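You operate a simulated robot arm through the tools that you are given. There is no shell and no other tool. Be economical: measure what you need, move in short steps, check, and stop when the job is done.

Carry out the task below with a simulated robot arm. There is one attempt and no reset: what you move stays moved.

TASK
Take the plain green jar and leave it on top of the tamper.
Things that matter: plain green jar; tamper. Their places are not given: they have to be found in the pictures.

Only the result counts: the job must be done as asked and must still hold three seconds after the hand-in. Knocking over, shifting, dropping, spilling or breaking anything else fails it.

THE ROBOT
A 7-joint arm with a two-finger parallel gripper, fixed in place. Base frame: the origin is at the foot of the arm, x ahead of it, y to its left, z up; the work surface is at about z = 0. Lengths are in m, angles in rad, forces in N, time in s.
With the tool pointing down near the work surface it reaches from about 0.24 to 0.62 m from the base axis. Its first joint turns from -1.152 to 1.152 rad. Payload 2.6 kg.
Tool frame: the origin (TCP) lies between the finger pads and is the grasp point; the fingertips stand 0.03 m ahead of it; z points along the fingers, y is the line along which they close. The gripper opens to 0.094 m. The fingers are 0.028 m wide and 0.01 m thick; the gripper's body (0.05 by 0.096 m) begins 0.055 m behind the TCP.
Orientation is that of the tool frame in the base frame, as [roll, pitch, yaw] about the fixed x, y, z axes, in that order (R = Rz(yaw) Ry(pitch) Rx(roll)). With the fingers straight down and closing along the base's y, the tool's x points along the base's -x, its y along +y and its z along -z.

THE INTERFACE
- The arm moves only by the tool jog_arm. Its argument "increments" is one flat list of numbers, 7 for each row, row after row: the shift along the base's x, y, z in m, then the turn, a rotation vector about the base's x, y, z in rad, then the closure, from 0 (fully open) to 1 (shut). In form: [tx, ty, tz, rx, ry, rz, grip, tx, ty, tz, rx, ry, rz, grip, ...]. A call has 1 to 10 rows; each row is the pose to reach, as a shift and turn from the pose commanded when the call began. Each row takes 0.2 s and may step no farther than 0.05 m and 0.15 rad from the row before; otherwise, or with a gripper value out of range, the whole call is refused. A pose out of reach is approached as far as the arm can. The call stops where the force on the tool passes 40 N (or 10 N more than at its start, if that is more) or the arm is blocked; 0.2 s more then pass. Each finger travels about 0.072 m/s and halts on what it meets, pressing with about 34 N; the grip force reading is that of the motor and also rises with nothing between the fingers. The clock runs only during rows and for 0.2 s after the last one: add rows that repeat a pose to give the fingers time. The reply holds the time, the measured pose of the TCP, the force on the tool along the base axes, the opening and the grip force, in the units named above and with some noise, and new pictures: "show" is both (left out), scene, wrist or none.
- Cameras (640 x 400 px; columns grow to the right, rows downward): "scene" is fixed at [0.0194, 0.4127, 0.585]; the picture's right is [-0.93, -0.38, 0.00], its down [-0.18, 0.43, -0.89] and it looks along [0.34, -0.82, -0.46] (base axes); focal length 318 px, centre (320, 200). "wrist" rides on the gripper at [0.076, 0.014, -0.102] in the tool frame; the picture's right is [-0.18, 0.98, 0.00], its down [-0.75, -0.14, -0.64] and it looks along [-0.63, -0.12, 0.77] (tool axes); focal length 243 px, centre (320, 200).
- measure_at(camera, pixels): there is no depth. For up to 12 entries [column, row, z] of the newest picture of that camera ("zoom" is the newest enlarged one), the place [x, y] in the base frame at which the ray of that pixel passes the height z, good to about 0.002 m, but the place of the scene camera against the robot may be out by one fixed shift of up to 0.012 m in any direction. It takes no simulated time.
- inspect(camera, box): a new picture of the part [left, top, right, bottom] of that camera's present view, enlarged. It takes no simulated time.
- close_job(): hands the job in; it is judged then, once.

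Go step by step. Measure first, check grasps and placings, and put right what went wrong. The budget is 60 turns and 170 pictures, counting those below and the enlarged ones. Unless the task says otherwise, let go and move clear before handing in, and close with one line.

The tools are called after "Emit:" as a command line: name --argument value ..., lists and objects as JSON in quotes. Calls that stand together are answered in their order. jog_arm: Moves the arm, as the interface text tells. Its arguments: {"type":"object","properties":{"increments":{"type":"array","items":{"type":"number"}},"show":{"type":"string","enum":["both","scene","wrist","none"]}},"required":["increments"]} The other tools are called the same way: measure_at (camera, pixels) gives the place at which the rays of pixels pass given heights; inspect (camera, box) takes an enlarged picture of a part of a camera's view; close_job () hands the job in.

At the start:

```text
clock: 0.0
eef_pos: [0.2886, -0.2773, 0.3575]
tcp_rot: [3.14, 0.0, 3.14]
ft_force: [-0.3, -0.1, 0.8]
width: 0.0937
finger_force: 0.0
```

scene: 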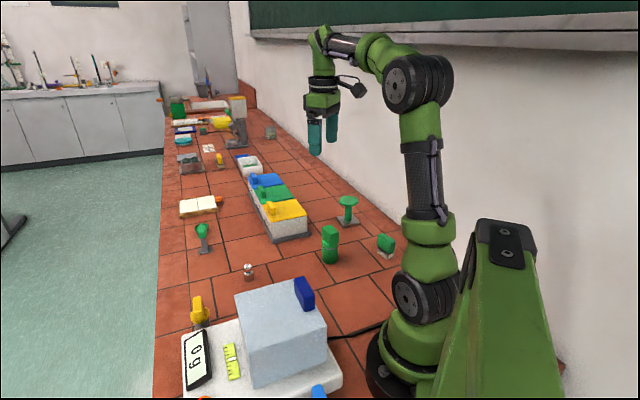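
wrist: 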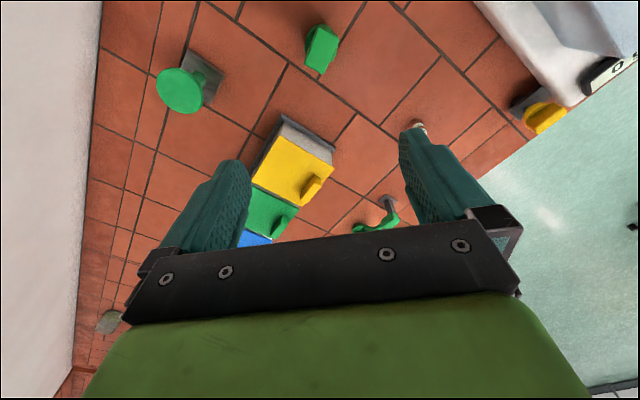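

The scene shows several green items near (330,243), (347,208), (386,245), (202,235) and (178,105). I'll enlarge these areas to tell the jar and the tamper apart.

Emit:
inspect --camera "scene" --box '[290, 180, 410, 275]'

Emit:
inspect --camera "scene" --box '[160, 180, 290, 330]'

Emit:
inspect --camera "scene" --box '[150, 85, 290, 185]'

Emit:
inspect --camera "wrist" --box '[140, 0, 420, 240]'

```text
4.21 times, centred on (350, 228) of scene
```

zoom: 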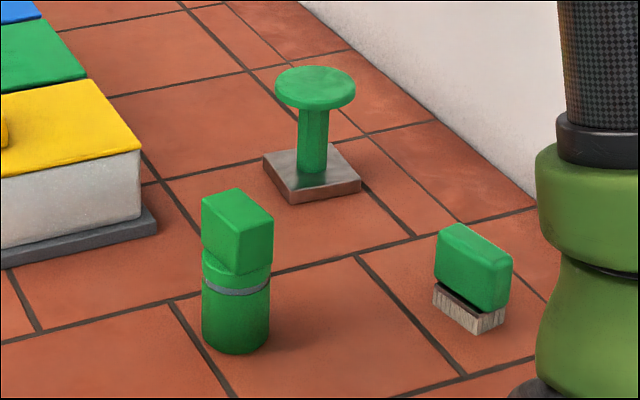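

```text
2.67 times, centred on (225, 255) of scene
```

zoom: 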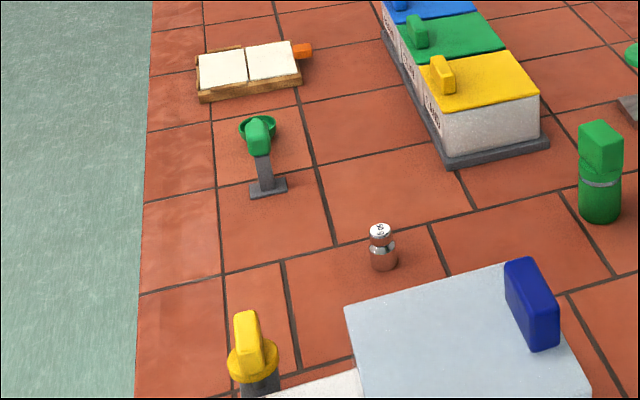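

```text
4.00 times, centred on (220, 135) of scene
```

zoom: 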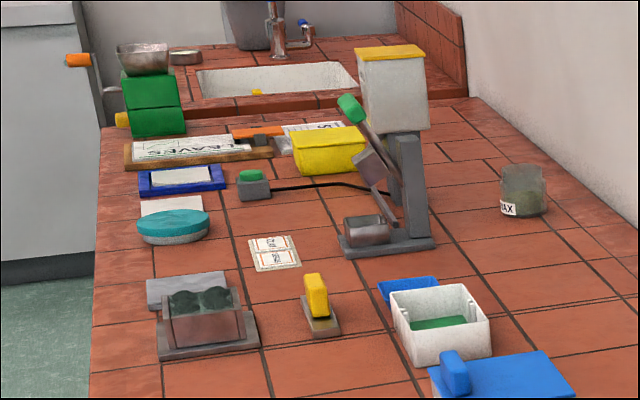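

```text
1.67 times, centred on (280, 120) of wrist
```

zoom: 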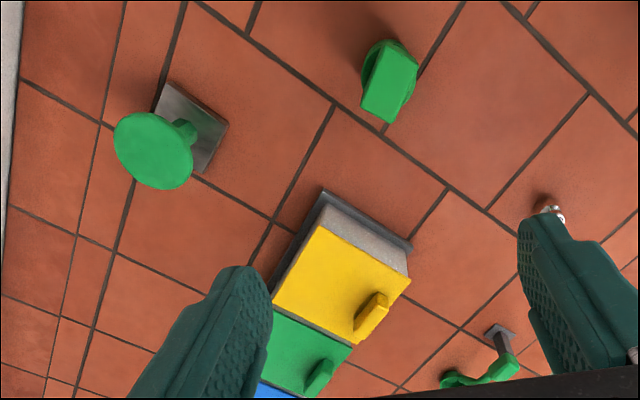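

The jar is the green cylinder at scene (330,243), and the tamper is the green disc on a post with a square plate at (347,208). I'll measure both at several heights.

Emit:
measure_at --camera "scene" --pixels '[[330, 260, 0], [322, 255, 0], [338, 255, 0], [330, 230, 0.07], [348, 201, 0.08], [338, 201, 0.08], [358, 201, 0.08], [349, 222, 0]]'

Emit:
measure_at --camera "wrist" --pixels '[[320, 50, 0.07], [320, 50, 0.1], [180, 92, 0.08], [157, 90, 0.08], [204, 94, 0.08], [215, 70, 0.0]]'

```text
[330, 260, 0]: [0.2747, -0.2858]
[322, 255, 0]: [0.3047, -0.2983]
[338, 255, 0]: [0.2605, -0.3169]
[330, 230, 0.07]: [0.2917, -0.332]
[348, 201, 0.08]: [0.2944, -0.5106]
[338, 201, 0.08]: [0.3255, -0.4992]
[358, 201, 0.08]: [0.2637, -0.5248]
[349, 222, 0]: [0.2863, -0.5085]
```

```text
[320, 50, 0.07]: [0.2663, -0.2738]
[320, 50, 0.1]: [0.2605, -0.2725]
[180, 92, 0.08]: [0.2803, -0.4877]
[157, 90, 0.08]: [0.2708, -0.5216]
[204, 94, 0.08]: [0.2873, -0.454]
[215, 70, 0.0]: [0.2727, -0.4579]
```

The wrist and scene estimates differ by more than expected. I trust the wrist more, so I'll lower the hand toward the jar for a better view, staying well above it.

Emit:
jog_arm --increments '[-0.02, 0, -0.04, 0, 0, 0, 0, -0.02, 0, -0.08, 0, 0, 0, 0, -0.02, 0, -0.12, 0, 0, 0, 0]'

Emit:
inspect --camera "wrist" --box '[220, 0, 420, 200]'

```text
clock: 0.8
eef_pos: [0.2697, -0.2779, 0.2363]
tcp_rot: [-3.141, 0.0, 3.14]
ft_force: [-0.1, -0.1, 0.5]
width: 0.0941
finger_force: 0.1
```

scene: 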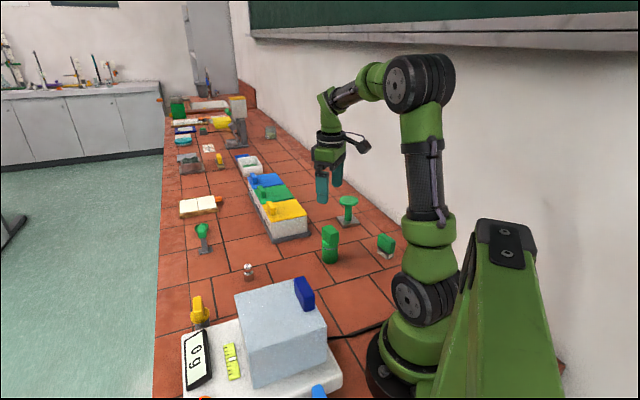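
wrist: 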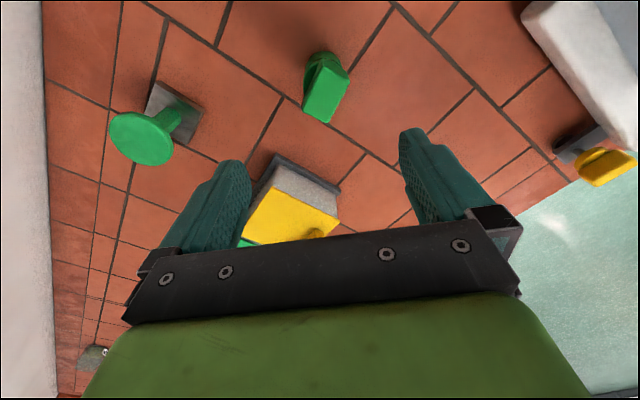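

```text
2.00 times, centred on (320, 100) of wrist
```

zoom: 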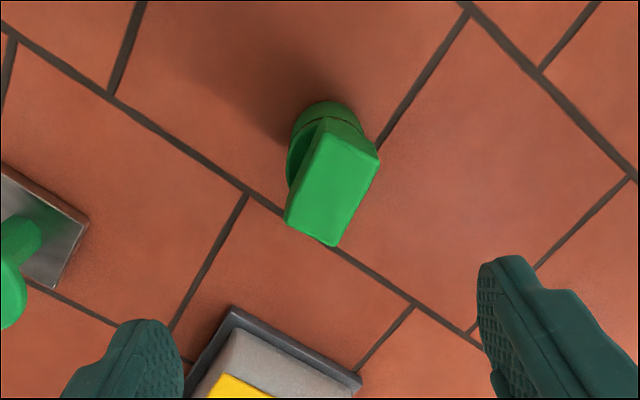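

The lid block now sits at wrist (326,92), with its long axis slightly turned from the base's x. I'll measure its corners and the tamper at candidate heights.

Emit:
measure_at --camera "zoom" --pixels '[[333, 185, 0.08], [333, 185, 0.1], [333, 185, 0.12], [325, 125, 0.1], [378, 158, 0.1], [333, 243, 0.1], [287, 220, 0.1], [322, 103, 0.06]]'

Emit:
measure_at --camera "wrist" --pixels '[[141, 139, 0.08], [141, 139, 0.1], [110, 138, 0.08], [173, 145, 0.08], [145, 113, 0.08], [145, 165, 0.08], [153, 81, 0], [202, 110, 0], [190, 138, 0]]'

```text
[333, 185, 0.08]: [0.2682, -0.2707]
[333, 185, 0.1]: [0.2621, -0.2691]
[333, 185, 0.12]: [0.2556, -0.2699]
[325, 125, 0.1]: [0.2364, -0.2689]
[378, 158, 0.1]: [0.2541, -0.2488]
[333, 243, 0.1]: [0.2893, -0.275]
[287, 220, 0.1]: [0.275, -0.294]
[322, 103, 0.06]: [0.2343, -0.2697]
```

```text
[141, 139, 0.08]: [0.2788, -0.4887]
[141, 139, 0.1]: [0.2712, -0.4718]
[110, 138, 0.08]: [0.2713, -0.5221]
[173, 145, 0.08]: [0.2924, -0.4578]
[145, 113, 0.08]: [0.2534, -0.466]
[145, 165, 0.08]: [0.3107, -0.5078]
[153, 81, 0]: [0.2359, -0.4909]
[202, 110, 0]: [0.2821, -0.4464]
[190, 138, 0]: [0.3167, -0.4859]
```

The knob's long axis runs about -36° from x, the jar centre is near (0.261,-0.270), and it is about 0.10 tall. The tamper disc centre is near (0.279,-0.488) at z≈0.08. I'll turn the hand to match the knob and hover over the jar.

Emit:
jog_arm --increments '[-0.002, 0.002, -0.01, 0, 0, -0.13, 0, -0.004, 0.004, -0.025, 0, 0, -0.26, 0, -0.006, 0.006, -0.04, 0, 0, -0.39, 0, -0.007, 0.008, -0.055, 0, 0, -0.52, 0, -0.007, 0.008, -0.065, 0, 0, -0.63, 0]'

Emit:
inspect --camera "wrist" --box '[200, 0, 440, 220]'

```text
clock: 2.0
eef_pos: [0.2606, -0.2697, 0.1727]
tcp_rot: [3.141, 0.001, 2.51]
ft_force: [0.9, -0.5, -0.4]
width: 0.0942
finger_force: 0.1
```

scene: 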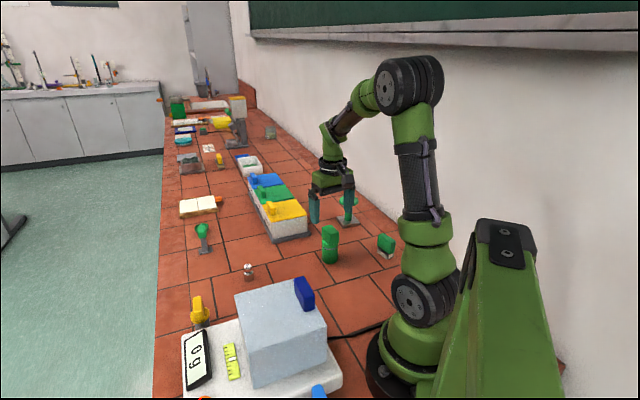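
wrist: 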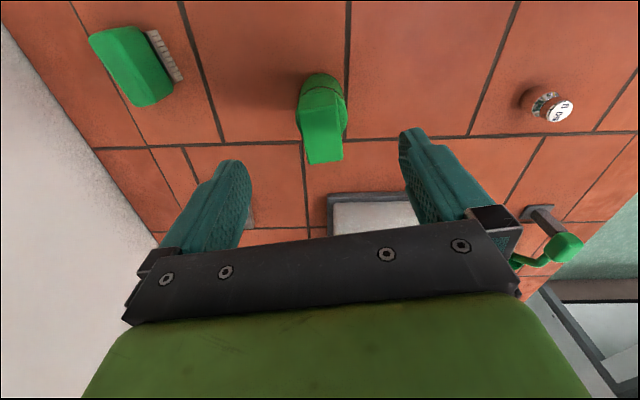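

```text
1.82 times, centred on (320, 110) of wrist
```

zoom: 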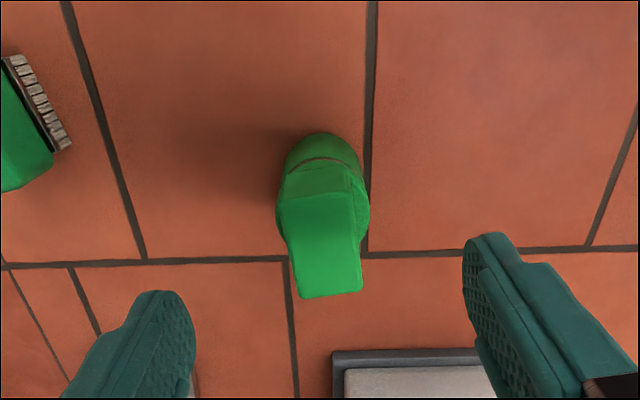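

The jar stands between the fingers at wrist (321,130). I'll measure its top, sides and base once more.

Emit:
measure_at --camera "zoom" --pixels '[[320, 245, 0.1], [320, 245, 0.11], [320, 245, 0.09], [279, 200, 0.1], [356, 190, 0.1], [362, 291, 0.1], [303, 299, 0.1], [276, 205, 0.06], [370, 205, 0.06], [320, 133, 0.0], [277, 200, 0.0], [320, 158, 0.05]]'

```text
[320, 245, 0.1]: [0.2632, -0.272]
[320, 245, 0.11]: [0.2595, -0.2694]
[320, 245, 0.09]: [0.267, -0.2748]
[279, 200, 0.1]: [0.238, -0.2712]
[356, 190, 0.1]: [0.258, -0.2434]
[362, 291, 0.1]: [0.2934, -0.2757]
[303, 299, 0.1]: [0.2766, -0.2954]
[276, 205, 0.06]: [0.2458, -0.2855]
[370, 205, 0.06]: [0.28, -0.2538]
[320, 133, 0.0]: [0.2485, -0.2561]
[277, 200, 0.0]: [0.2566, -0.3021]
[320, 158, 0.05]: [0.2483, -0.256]
```

The jar centre is about (0.264,-0.271) with its top at about 0.10. I'll descend so the fingers straddle the cylinder, TCP at about 0.062, still open.

Emit:
jog_arm --increments '[0.003, -0.0015, -0.03, 0, 0, 0, 0, 0.003, -0.0015, -0.06, 0, 0, 0, 0, 0.003, -0.0015, -0.09, 0, 0, 0, 0, 0.003, -0.0015, -0.11, 0, 0, 0, 0]'

Emit:
inspect --camera "scene" --box '[280, 170, 400, 275]'

```text
clock: 3.0
eef_pos: [0.2638, -0.2717, 0.0614]
tcp_rot: [3.141, -0.002, 2.508]
ft_force: [-0.6, 1.0, -0.3]
width: 0.094
finger_force: 0.1
```

scene: 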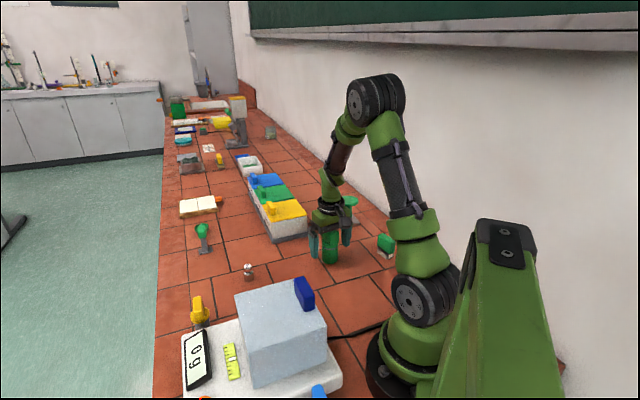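
wrist: 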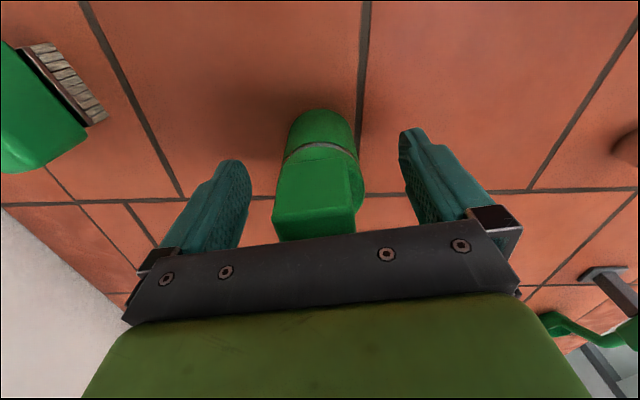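

```text
3.81 times, centred on (340, 222) of scene
```

zoom: 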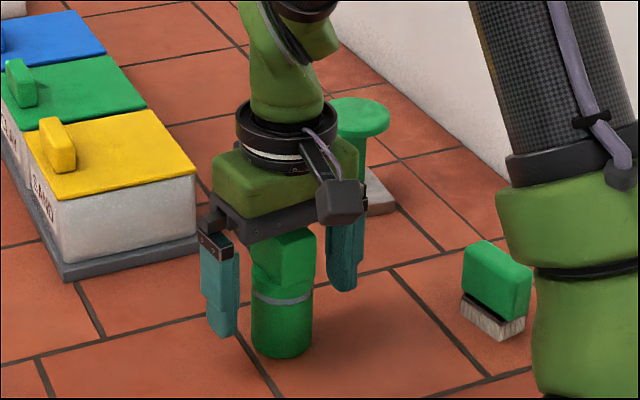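

The fingers straddle the cylinder at scene (330,245), roughly centred. I'll close the gripper.

Emit:
jog_arm --increments '[0, 0, 0, 0, 0, 0, 0.4, 0, 0, 0, 0, 0, 0, 0.7, 0, 0, 0, 0, 0, 0, 1, 0, 0, 0, 0, 0, 0, 1]'

```text
clock: 4.0
eef_pos: [0.2641, -0.2712, 0.0613]
tcp_rot: [-3.142, 0.0, 2.511]
ft_force: [0.3, -0.6, -0.5]
width: 0.0459
finger_force: 33.7
```

scene: 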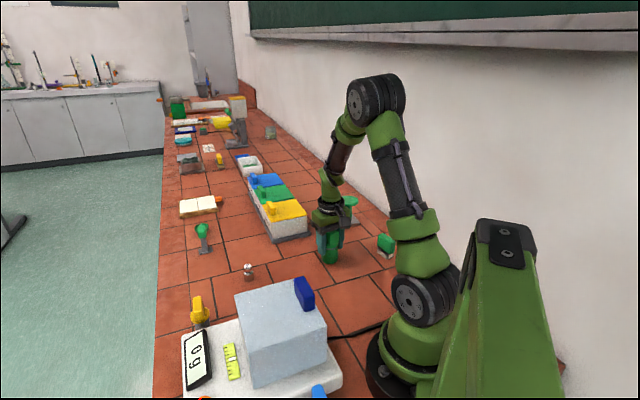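
wrist: 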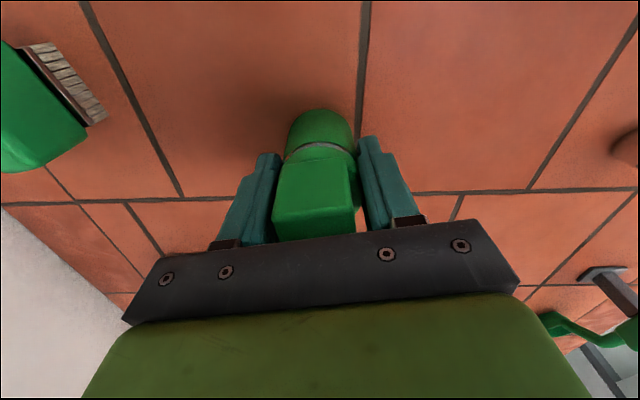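

The grip holds at 0.046 wide and 34 N. I'll lift straight up by 0.14.

Emit:
jog_arm --increments '[0, 0, 0.02, 0, 0, 0, 1, 0, 0, 0.05, 0, 0, 0, 1, 0, 0, 0.08, 0, 0, 0, 1, 0, 0, 0.11, 0, 0, 0, 1, 0, 0, 0.14, 0, 0, 0, 1]'

Emit:
inspect --camera "scene" --box '[280, 140, 400, 275]'

```text
clock: 5.2
eef_pos: [0.2638, -0.2734, 0.2037]
tcp_rot: [-3.141, 0.0, 2.515]
ft_force: [-0.3, 0.6, -0.8]
width: 0.0459
finger_force: 33.5
```

scene: 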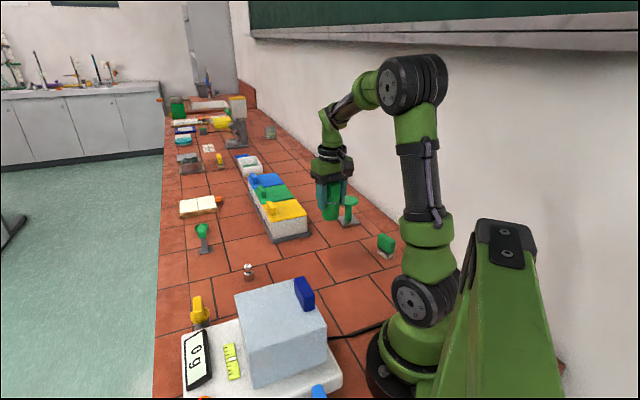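
wrist: 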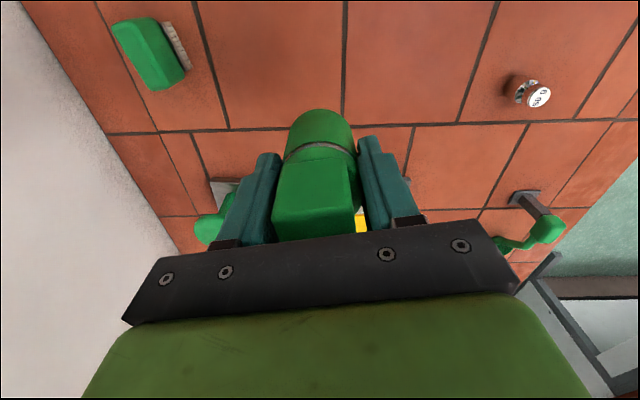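

```text
2.96 times, centred on (340, 208) of scene
```

zoom: 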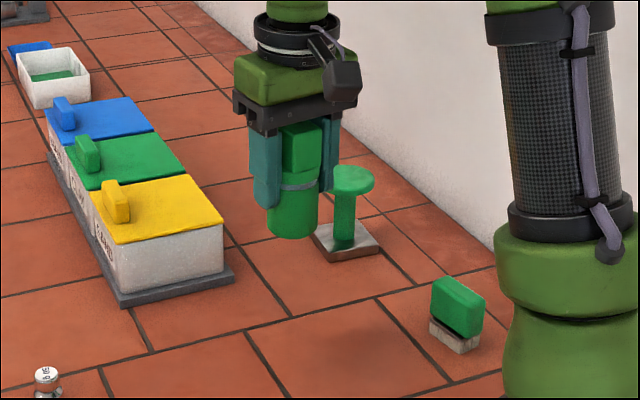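

The jar is firmly held with its bottom at about 0.14, above the tamper. I'll move partway toward the tamper and look again.

Emit:
jog_arm --increments '[0.003, -0.04, 0.005, 0, 0, 0, 1, 0.006, -0.08, 0.005, 0, 0, 0, 1, 0.009, -0.12, 0.005, 0, 0, 0, 1, 0.009, -0.13, 0.005, 0, 0, 0, 1]'

Emit:
inspect --camera "wrist" --box '[130, 40, 430, 240]'

```text
clock: 6.2
eef_pos: [0.2719, -0.4014, 0.2095]
tcp_rot: [3.141, -0.002, 2.514]
ft_force: [-1.1, -0.1, -0.3]
width: 0.0458
finger_force: 33.6
```

scene: 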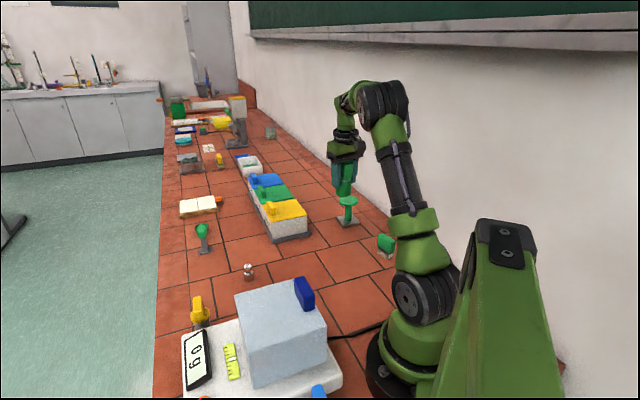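
wrist: 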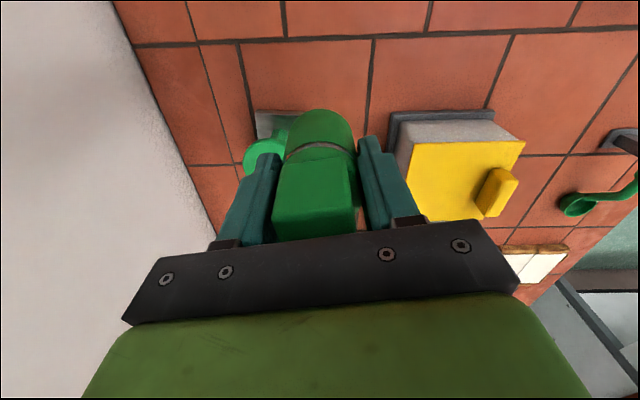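

```text
2.00 times, centred on (280, 140) of wrist
```

zoom: 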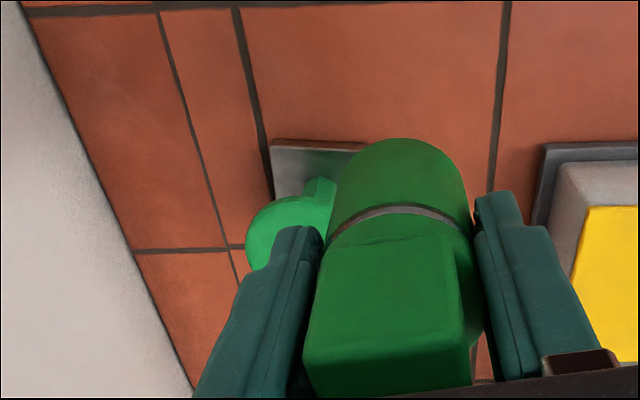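

The disc's left edge shows at zoom (246,240), its upper edge near (285,197), and a plate corner at (270,142). I'll check these against the earlier estimate and find the wall.

Emit:
measure_at --camera "zoom" --pixels '[[246, 240, 0.08], [246, 240, 0.09], [285, 197, 0.08], [260, 210, 0.08], [251, 266, 0.08], [270, 142, 0.005], [368, 145, 0.005], [133, 248, 0]]'

```text
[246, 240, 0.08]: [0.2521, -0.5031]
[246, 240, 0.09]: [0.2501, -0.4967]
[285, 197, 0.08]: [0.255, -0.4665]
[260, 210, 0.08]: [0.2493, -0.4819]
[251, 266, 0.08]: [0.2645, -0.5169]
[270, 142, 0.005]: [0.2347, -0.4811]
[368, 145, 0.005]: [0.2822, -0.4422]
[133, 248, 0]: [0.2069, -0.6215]
```

The edge points fit a disc of radius 0.032 centred at (0.280,-0.488), z≈0.08, and the wall is at y≈-0.62. I'll move above the disc and come down to about 0.03 clearance.

Emit:
jog_arm --increments '[0.003, -0.03, 0, 0, 0, 0, 1, 0.006, -0.06, 0, 0, 0, 0, 1, 0.0075, -0.0868, 0, 0, 0, 0, 1, 0.0075, -0.0868, -0.02, 0, 0, 0, 1, 0.0075, -0.0868, -0.035, 0, 0, 0, 1]'

Emit:
inspect --camera "scene" --box '[310, 140, 390, 235]'

Emit:
inspect --camera "wrist" --box '[200, 40, 440, 240]'

```text
clock: 7.4
eef_pos: [0.2825, -0.4884, 0.1716]
tcp_rot: [-3.141, -0.001, 2.511]
ft_force: [0.5, 0.5, -0.8]
width: 0.0459
finger_force: 34.3
```

scene: 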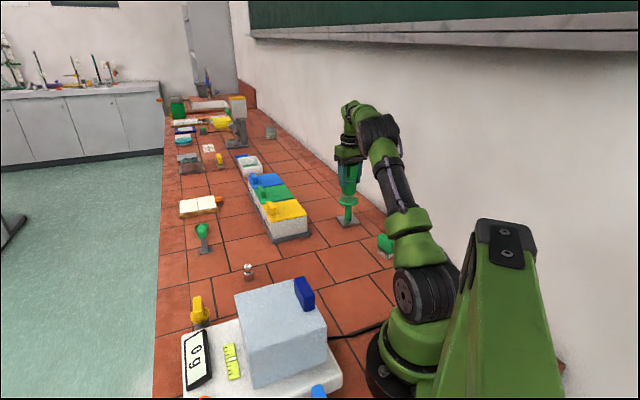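
wrist: 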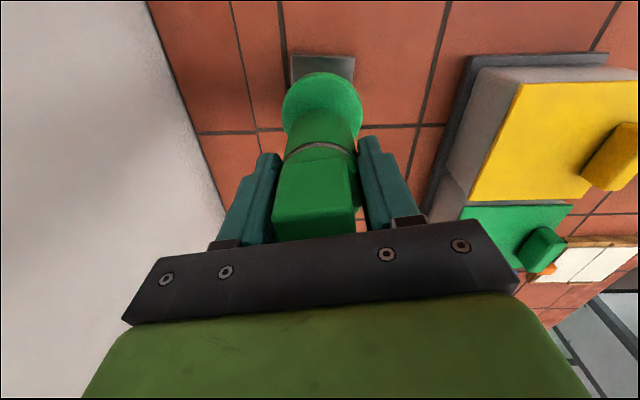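

```text
4.21 times, centred on (350, 188) of scene
```

zoom: 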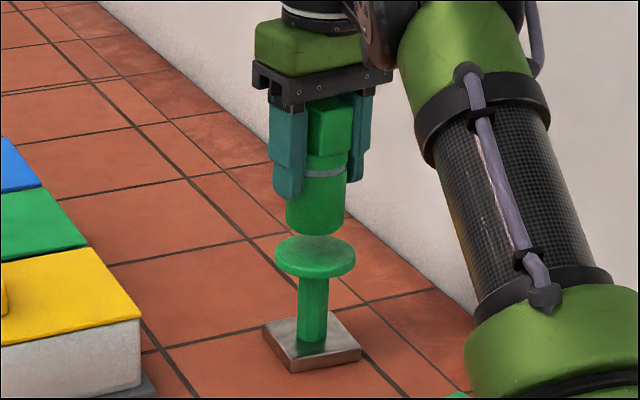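

```text
2.00 times, centred on (320, 140) of wrist
```

zoom: 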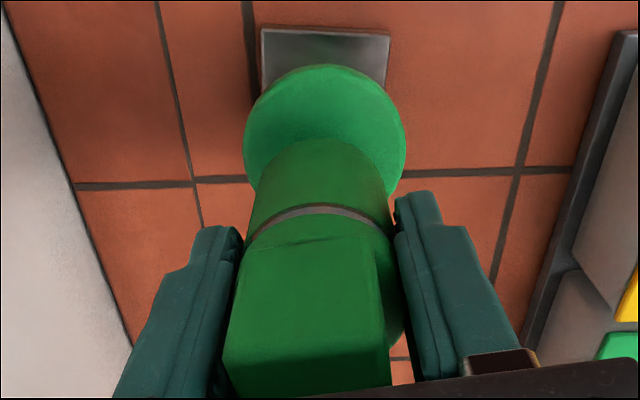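

The jar hangs above the disc and looks centred in both views. I'll recheck the disc centre from its visible rim: left (243,140), right (406,145), top (325,64).

Emit:
measure_at --camera "zoom" --pixels '[[243, 140, 0.08], [406, 145, 0.08], [325, 64, 0.08], [267, 88, 0.08], [382, 88, 0.08], [320, 139, 0.11]]'

```text
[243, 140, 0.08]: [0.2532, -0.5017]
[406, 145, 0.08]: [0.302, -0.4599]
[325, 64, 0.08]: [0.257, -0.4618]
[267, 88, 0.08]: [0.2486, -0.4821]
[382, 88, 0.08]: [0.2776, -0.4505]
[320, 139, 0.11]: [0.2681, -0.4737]
```

The refit puts the disc centre near (0.280,-0.485) and the jar about 3 mm off it. I'll correct that and descend most of the way.

Emit:
jog_arm --increments '[-0.003, 0.0025, -0.008, 0, 0, 0, 1, -0.003, 0.0025, -0.016, 0, 0, 0, 1, -0.003, 0.0025, -0.02, 0, 0, 0, 1]'

Emit:
inspect --camera "scene" --box '[320, 165, 380, 230]'

```text
clock: 8.2
eef_pos: [0.2777, -0.4866, 0.1513]
tcp_rot: [3.141, 0.0, 2.513]
ft_force: [-0.4, 0.7, -1.4]
width: 0.0456
finger_force: 34.2
```

scene: 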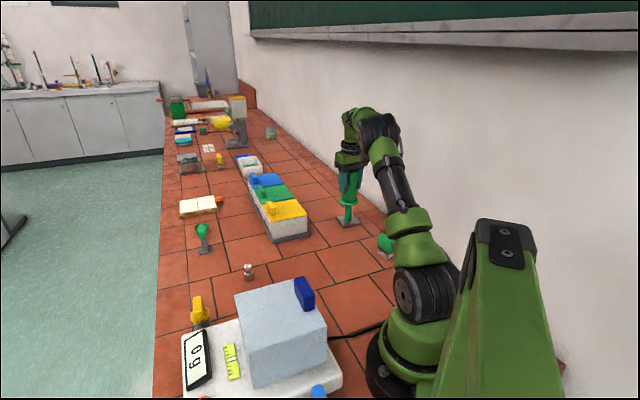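
wrist: 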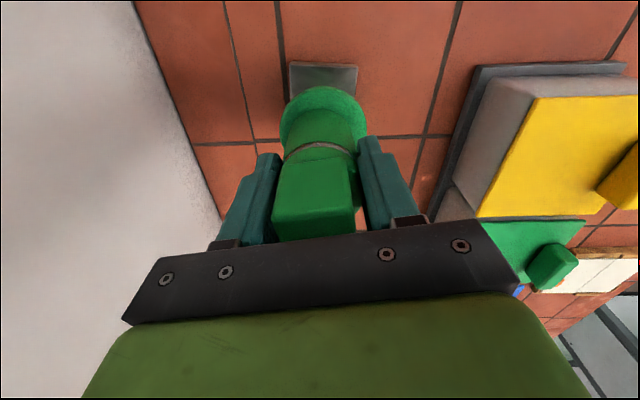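

```text
6.15 times, centred on (350, 198) of scene
```

zoom: 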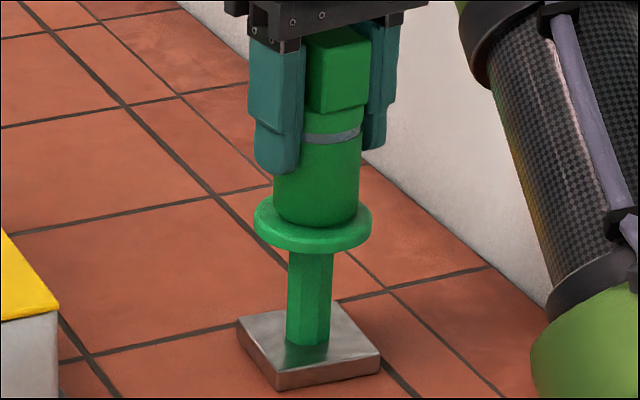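

The jar is over the disc with a small gap and no contact yet. I'll lower it in small steps.

Emit:
jog_arm --increments '[0, 0, -0.002, 0, 0, 0, 1, 0, 0, -0.004, 0, 0, 0, 1, 0, 0, -0.006, 0, 0, 0, 1]' --show "scene"

Emit:
inspect --camera "scene" --box '[320, 165, 380, 230]'

```text
clock: 9.0
eef_pos: [0.2795, -0.4862, 0.15]
tcp_rot: [-3.14, 0.008, 2.514]
ft_force: [1.8, 1.0, 25.0]
width: 0.0458
finger_force: 34.0
```

scene: 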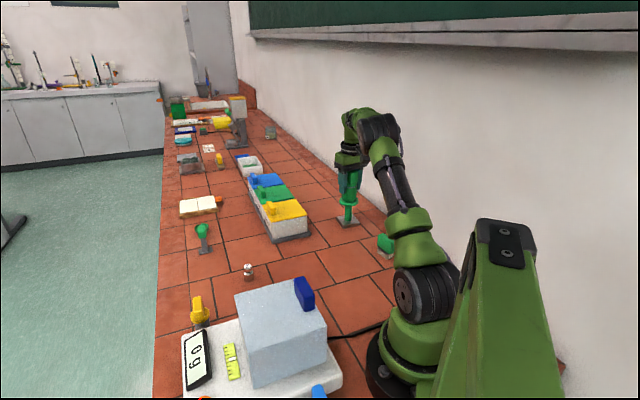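

```text
6.15 times, centred on (350, 198) of scene
```

zoom: 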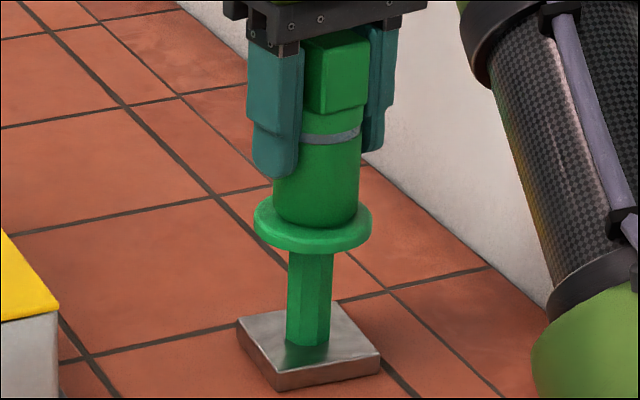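

Contact came at TCP 0.150 with 25 N, so the disc top is near 0.088. That puts the jar about 5 mm too far toward the wall, so I'll lift slightly, shift it back and set it down gently.

Emit:
jog_arm --increments '[0, 0, 0.006, 0, 0, 0, 1, 0, 0, 0.012, 0, 0, 0, 1, -0.002, 0.005, 0.012, 0, 0, 0, 1, -0.002, 0.005, 0.01, 0, 0, 0, 1]'

Emit:
inspect --camera "wrist" --box '[260, 60, 390, 160]'

Emit:
inspect --camera "scene" --box '[325, 175, 370, 215]'

```text
clock: 10.0
eef_pos: [0.2745, -0.48, 0.1546]
tcp_rot: [-3.141, -0.002, 2.511]
ft_force: [-0.5, -0.8, -1.0]
width: 0.0454
finger_force: 34.1
```

scene: 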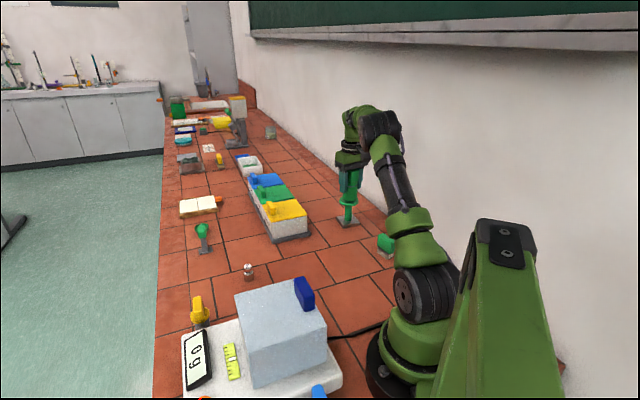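
wrist: 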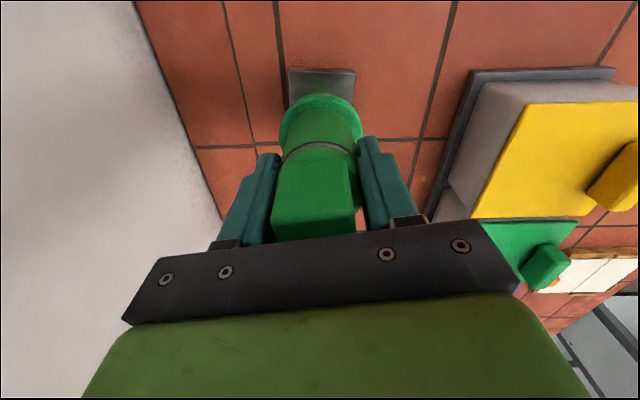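

```text
4.00 times, centred on (325, 110) of wrist
```

zoom: 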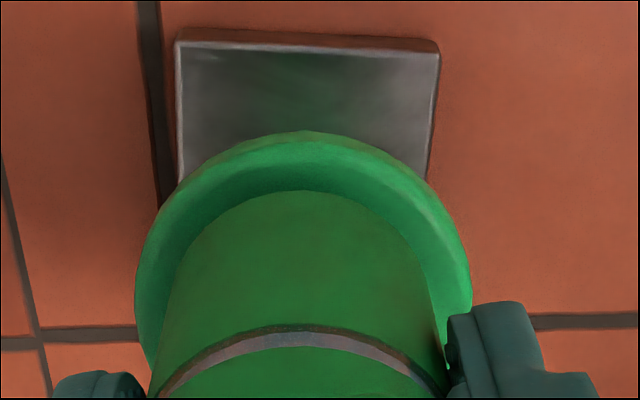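

```text
10.00 times, centred on (348, 195) of scene
```

zoom: 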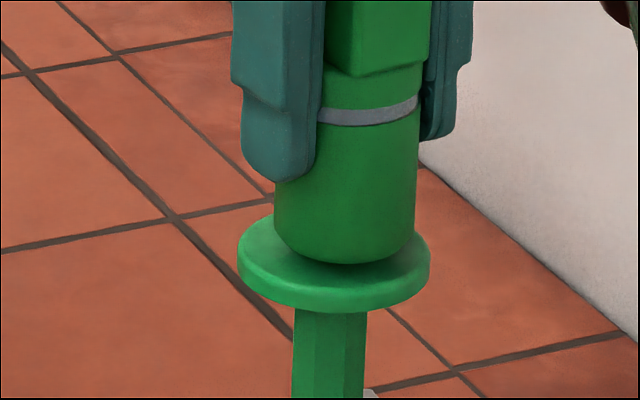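

From this close-up the jar is centred within about 3 mm; the scene shows it slightly to the right, 345 against the disc's 334. I'll shift x by +0.003 and lower to light contact.

Emit:
jog_arm --increments '[0.003, 0, 0, 0, 0, 0, 1, 0.003, 0, -0.002, 0, 0, 0, 1, 0.003, 0, -0.0035, 0, 0, 0, 1, 0.003, 0, -0.005, 0, 0, 0, 1]' --show "scene"

Emit:
inspect --camera "scene" --box '[325, 175, 370, 215]'

```text
clock: 11.0
eef_pos: [0.2782, -0.4807, 0.1504]
tcp_rot: [-3.141, -0.001, 2.509]
ft_force: [0.8, -0.7, -1.4]
width: 0.0452
finger_force: 34.0
```

scene: 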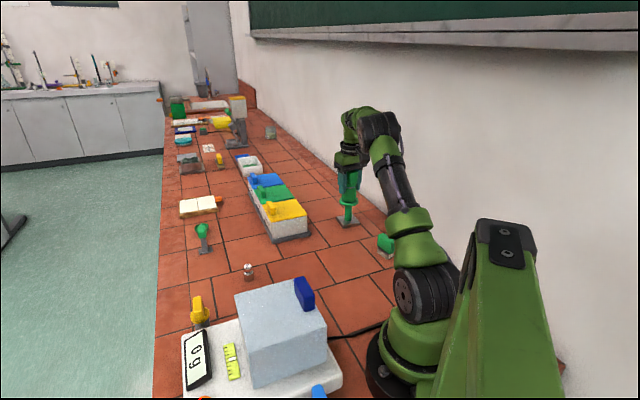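

```text
10.00 times, centred on (348, 195) of scene
```

zoom: 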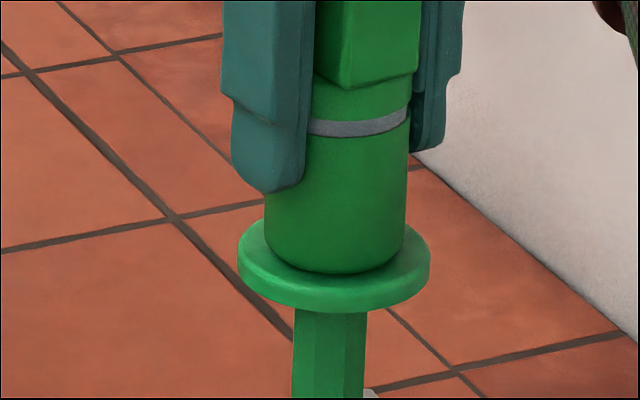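

The jar's bottom now spans 265–406 against the disc's 238–431, so it is centred, but there is no contact force yet. I'll go down 1.5 mm more.

Emit:
jog_arm --increments '[0, 0, -0.0008, 0, 0, 0, 1, 0, 0, -0.0015, 0, 0, 0, 1]' --show "none"

```text
clock: 11.6
eef_pos: [0.278, -0.4802, 0.1502]
tcp_rot: [3.141, 0.001, 2.511]
ft_force: [0.1, -0.8, -0.2]
width: 0.0454
finger_force: 33.8
```

Emit:
jog_arm --increments '[0, 0, -0.0008, 0, 0, 0, 1, 0, 0, -0.0015, 0, 0, 0, 1]' --show "none"

```text
clock: 12.2
eef_pos: [0.279, -0.4812, 0.1485]
tcp_rot: [-3.141, 0.003, 2.511]
ft_force: [-1.2, 0.3, 11.5]
width: 0.0452
finger_force: 33.6
```

The force is now 11.5 N, so the jar is resting on the disc. I'll open the fingers slowly.

Emit:
jog_arm --increments '[0, 0, 0.0006, 0, 0, 0, 0.9, 0, 0, 0.0006, 0, 0, 0, 0.5, 0, 0, 0.0006, 0, 0, 0, 0.4, 0, 0, 0.0006, 0, 0, 0, 0.2, 0, 0, 0.0006, 0, 0, 0, 0.1, 0, 0, 0.0006, 0, 0, 0, 0.1]'

Emit:
inspect --camera "scene" --box '[320, 160, 380, 230]'

```text
clock: 13.6
eef_pos: [0.2794, -0.4809, 0.1474]
tcp_rot: [3.141, 0.0, 2.512]
ft_force: [0.1, -0.5, 0.2]
width: 0.0845
finger_force: 0.0
```

scene: 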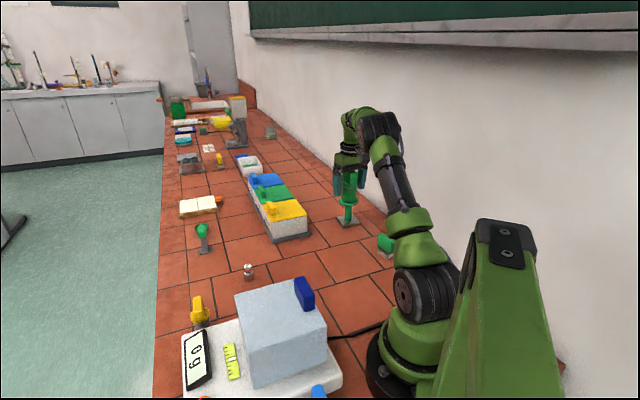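
wrist: 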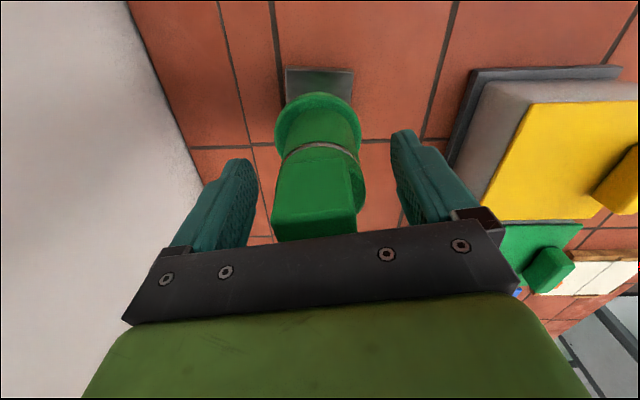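

```text
5.71 times, centred on (350, 195) of scene
```

zoom: 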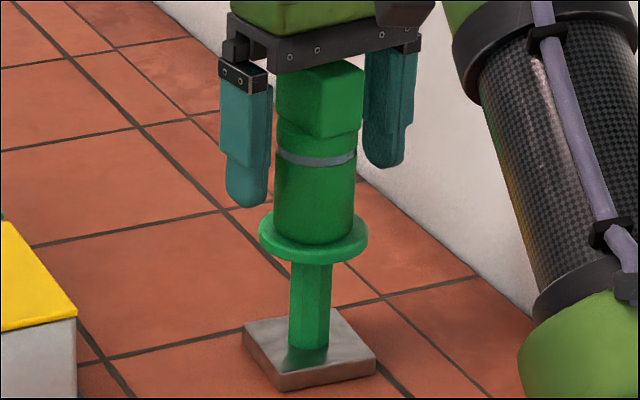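

The jar stands upright on the disc with both fingers clear of it. I'll rise straight up.

Emit:
jog_arm --increments '[0, 0, 0.015, 0, 0, 0, 0, 0, 0, 0.035, 0, 0, 0, 0, 0, 0, 0.06, 0, 0, 0, 0, 0, 0, 0.09, 0, 0, 0, 0, 0, 0, 0.12, 0, 0, 0, 0, 0, 0.03, 0.14, 0, 0, 0, 0, 0, 0.07, 0.14, 0, 0, 0, 0]'

Emit:
inspect --camera "scene" --box '[310, 150, 390, 235]'

```text
clock: 15.2
eef_pos: [0.2778, -0.4105, 0.2902]
tcp_rot: [-3.14, 0.0, 2.511]
ft_force: [-0.5, 0.1, 0.7]
width: 0.0939
finger_force: 0.0
```

scene: 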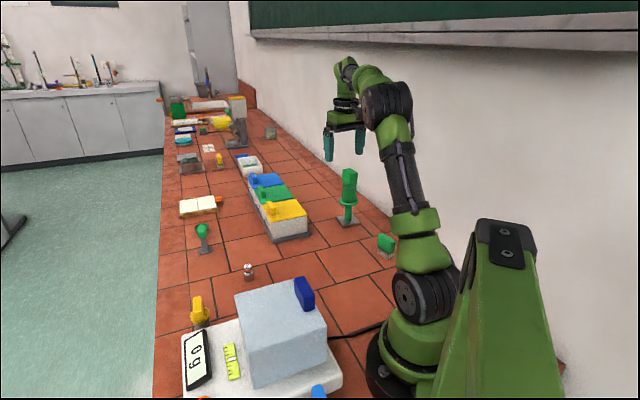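
wrist: 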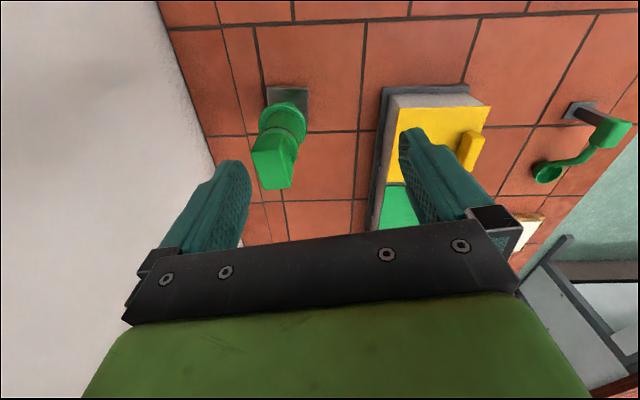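

```text
4.71 times, centred on (350, 192) of scene
```

zoom: 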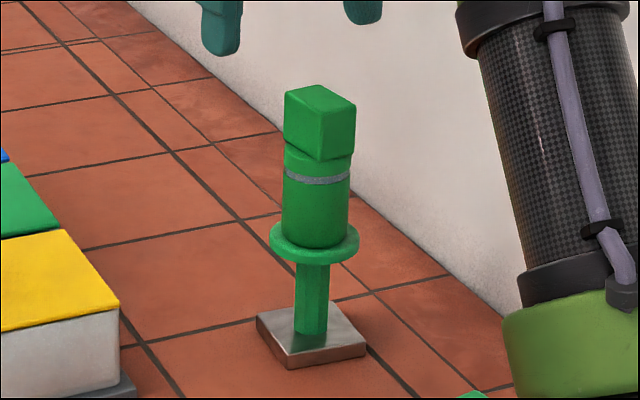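

The jar stands upright and centred on the tamper (scene (348,190)), and the arm is clear of it, so I'm handing in.

Emit:
close_job

```text
The job is handed in.
```

I put the plain green jar on top of the tamper, let go and moved the arm clear. In the last pictures before hand-in it stood upright and centred, and nothing else looked disturbed.
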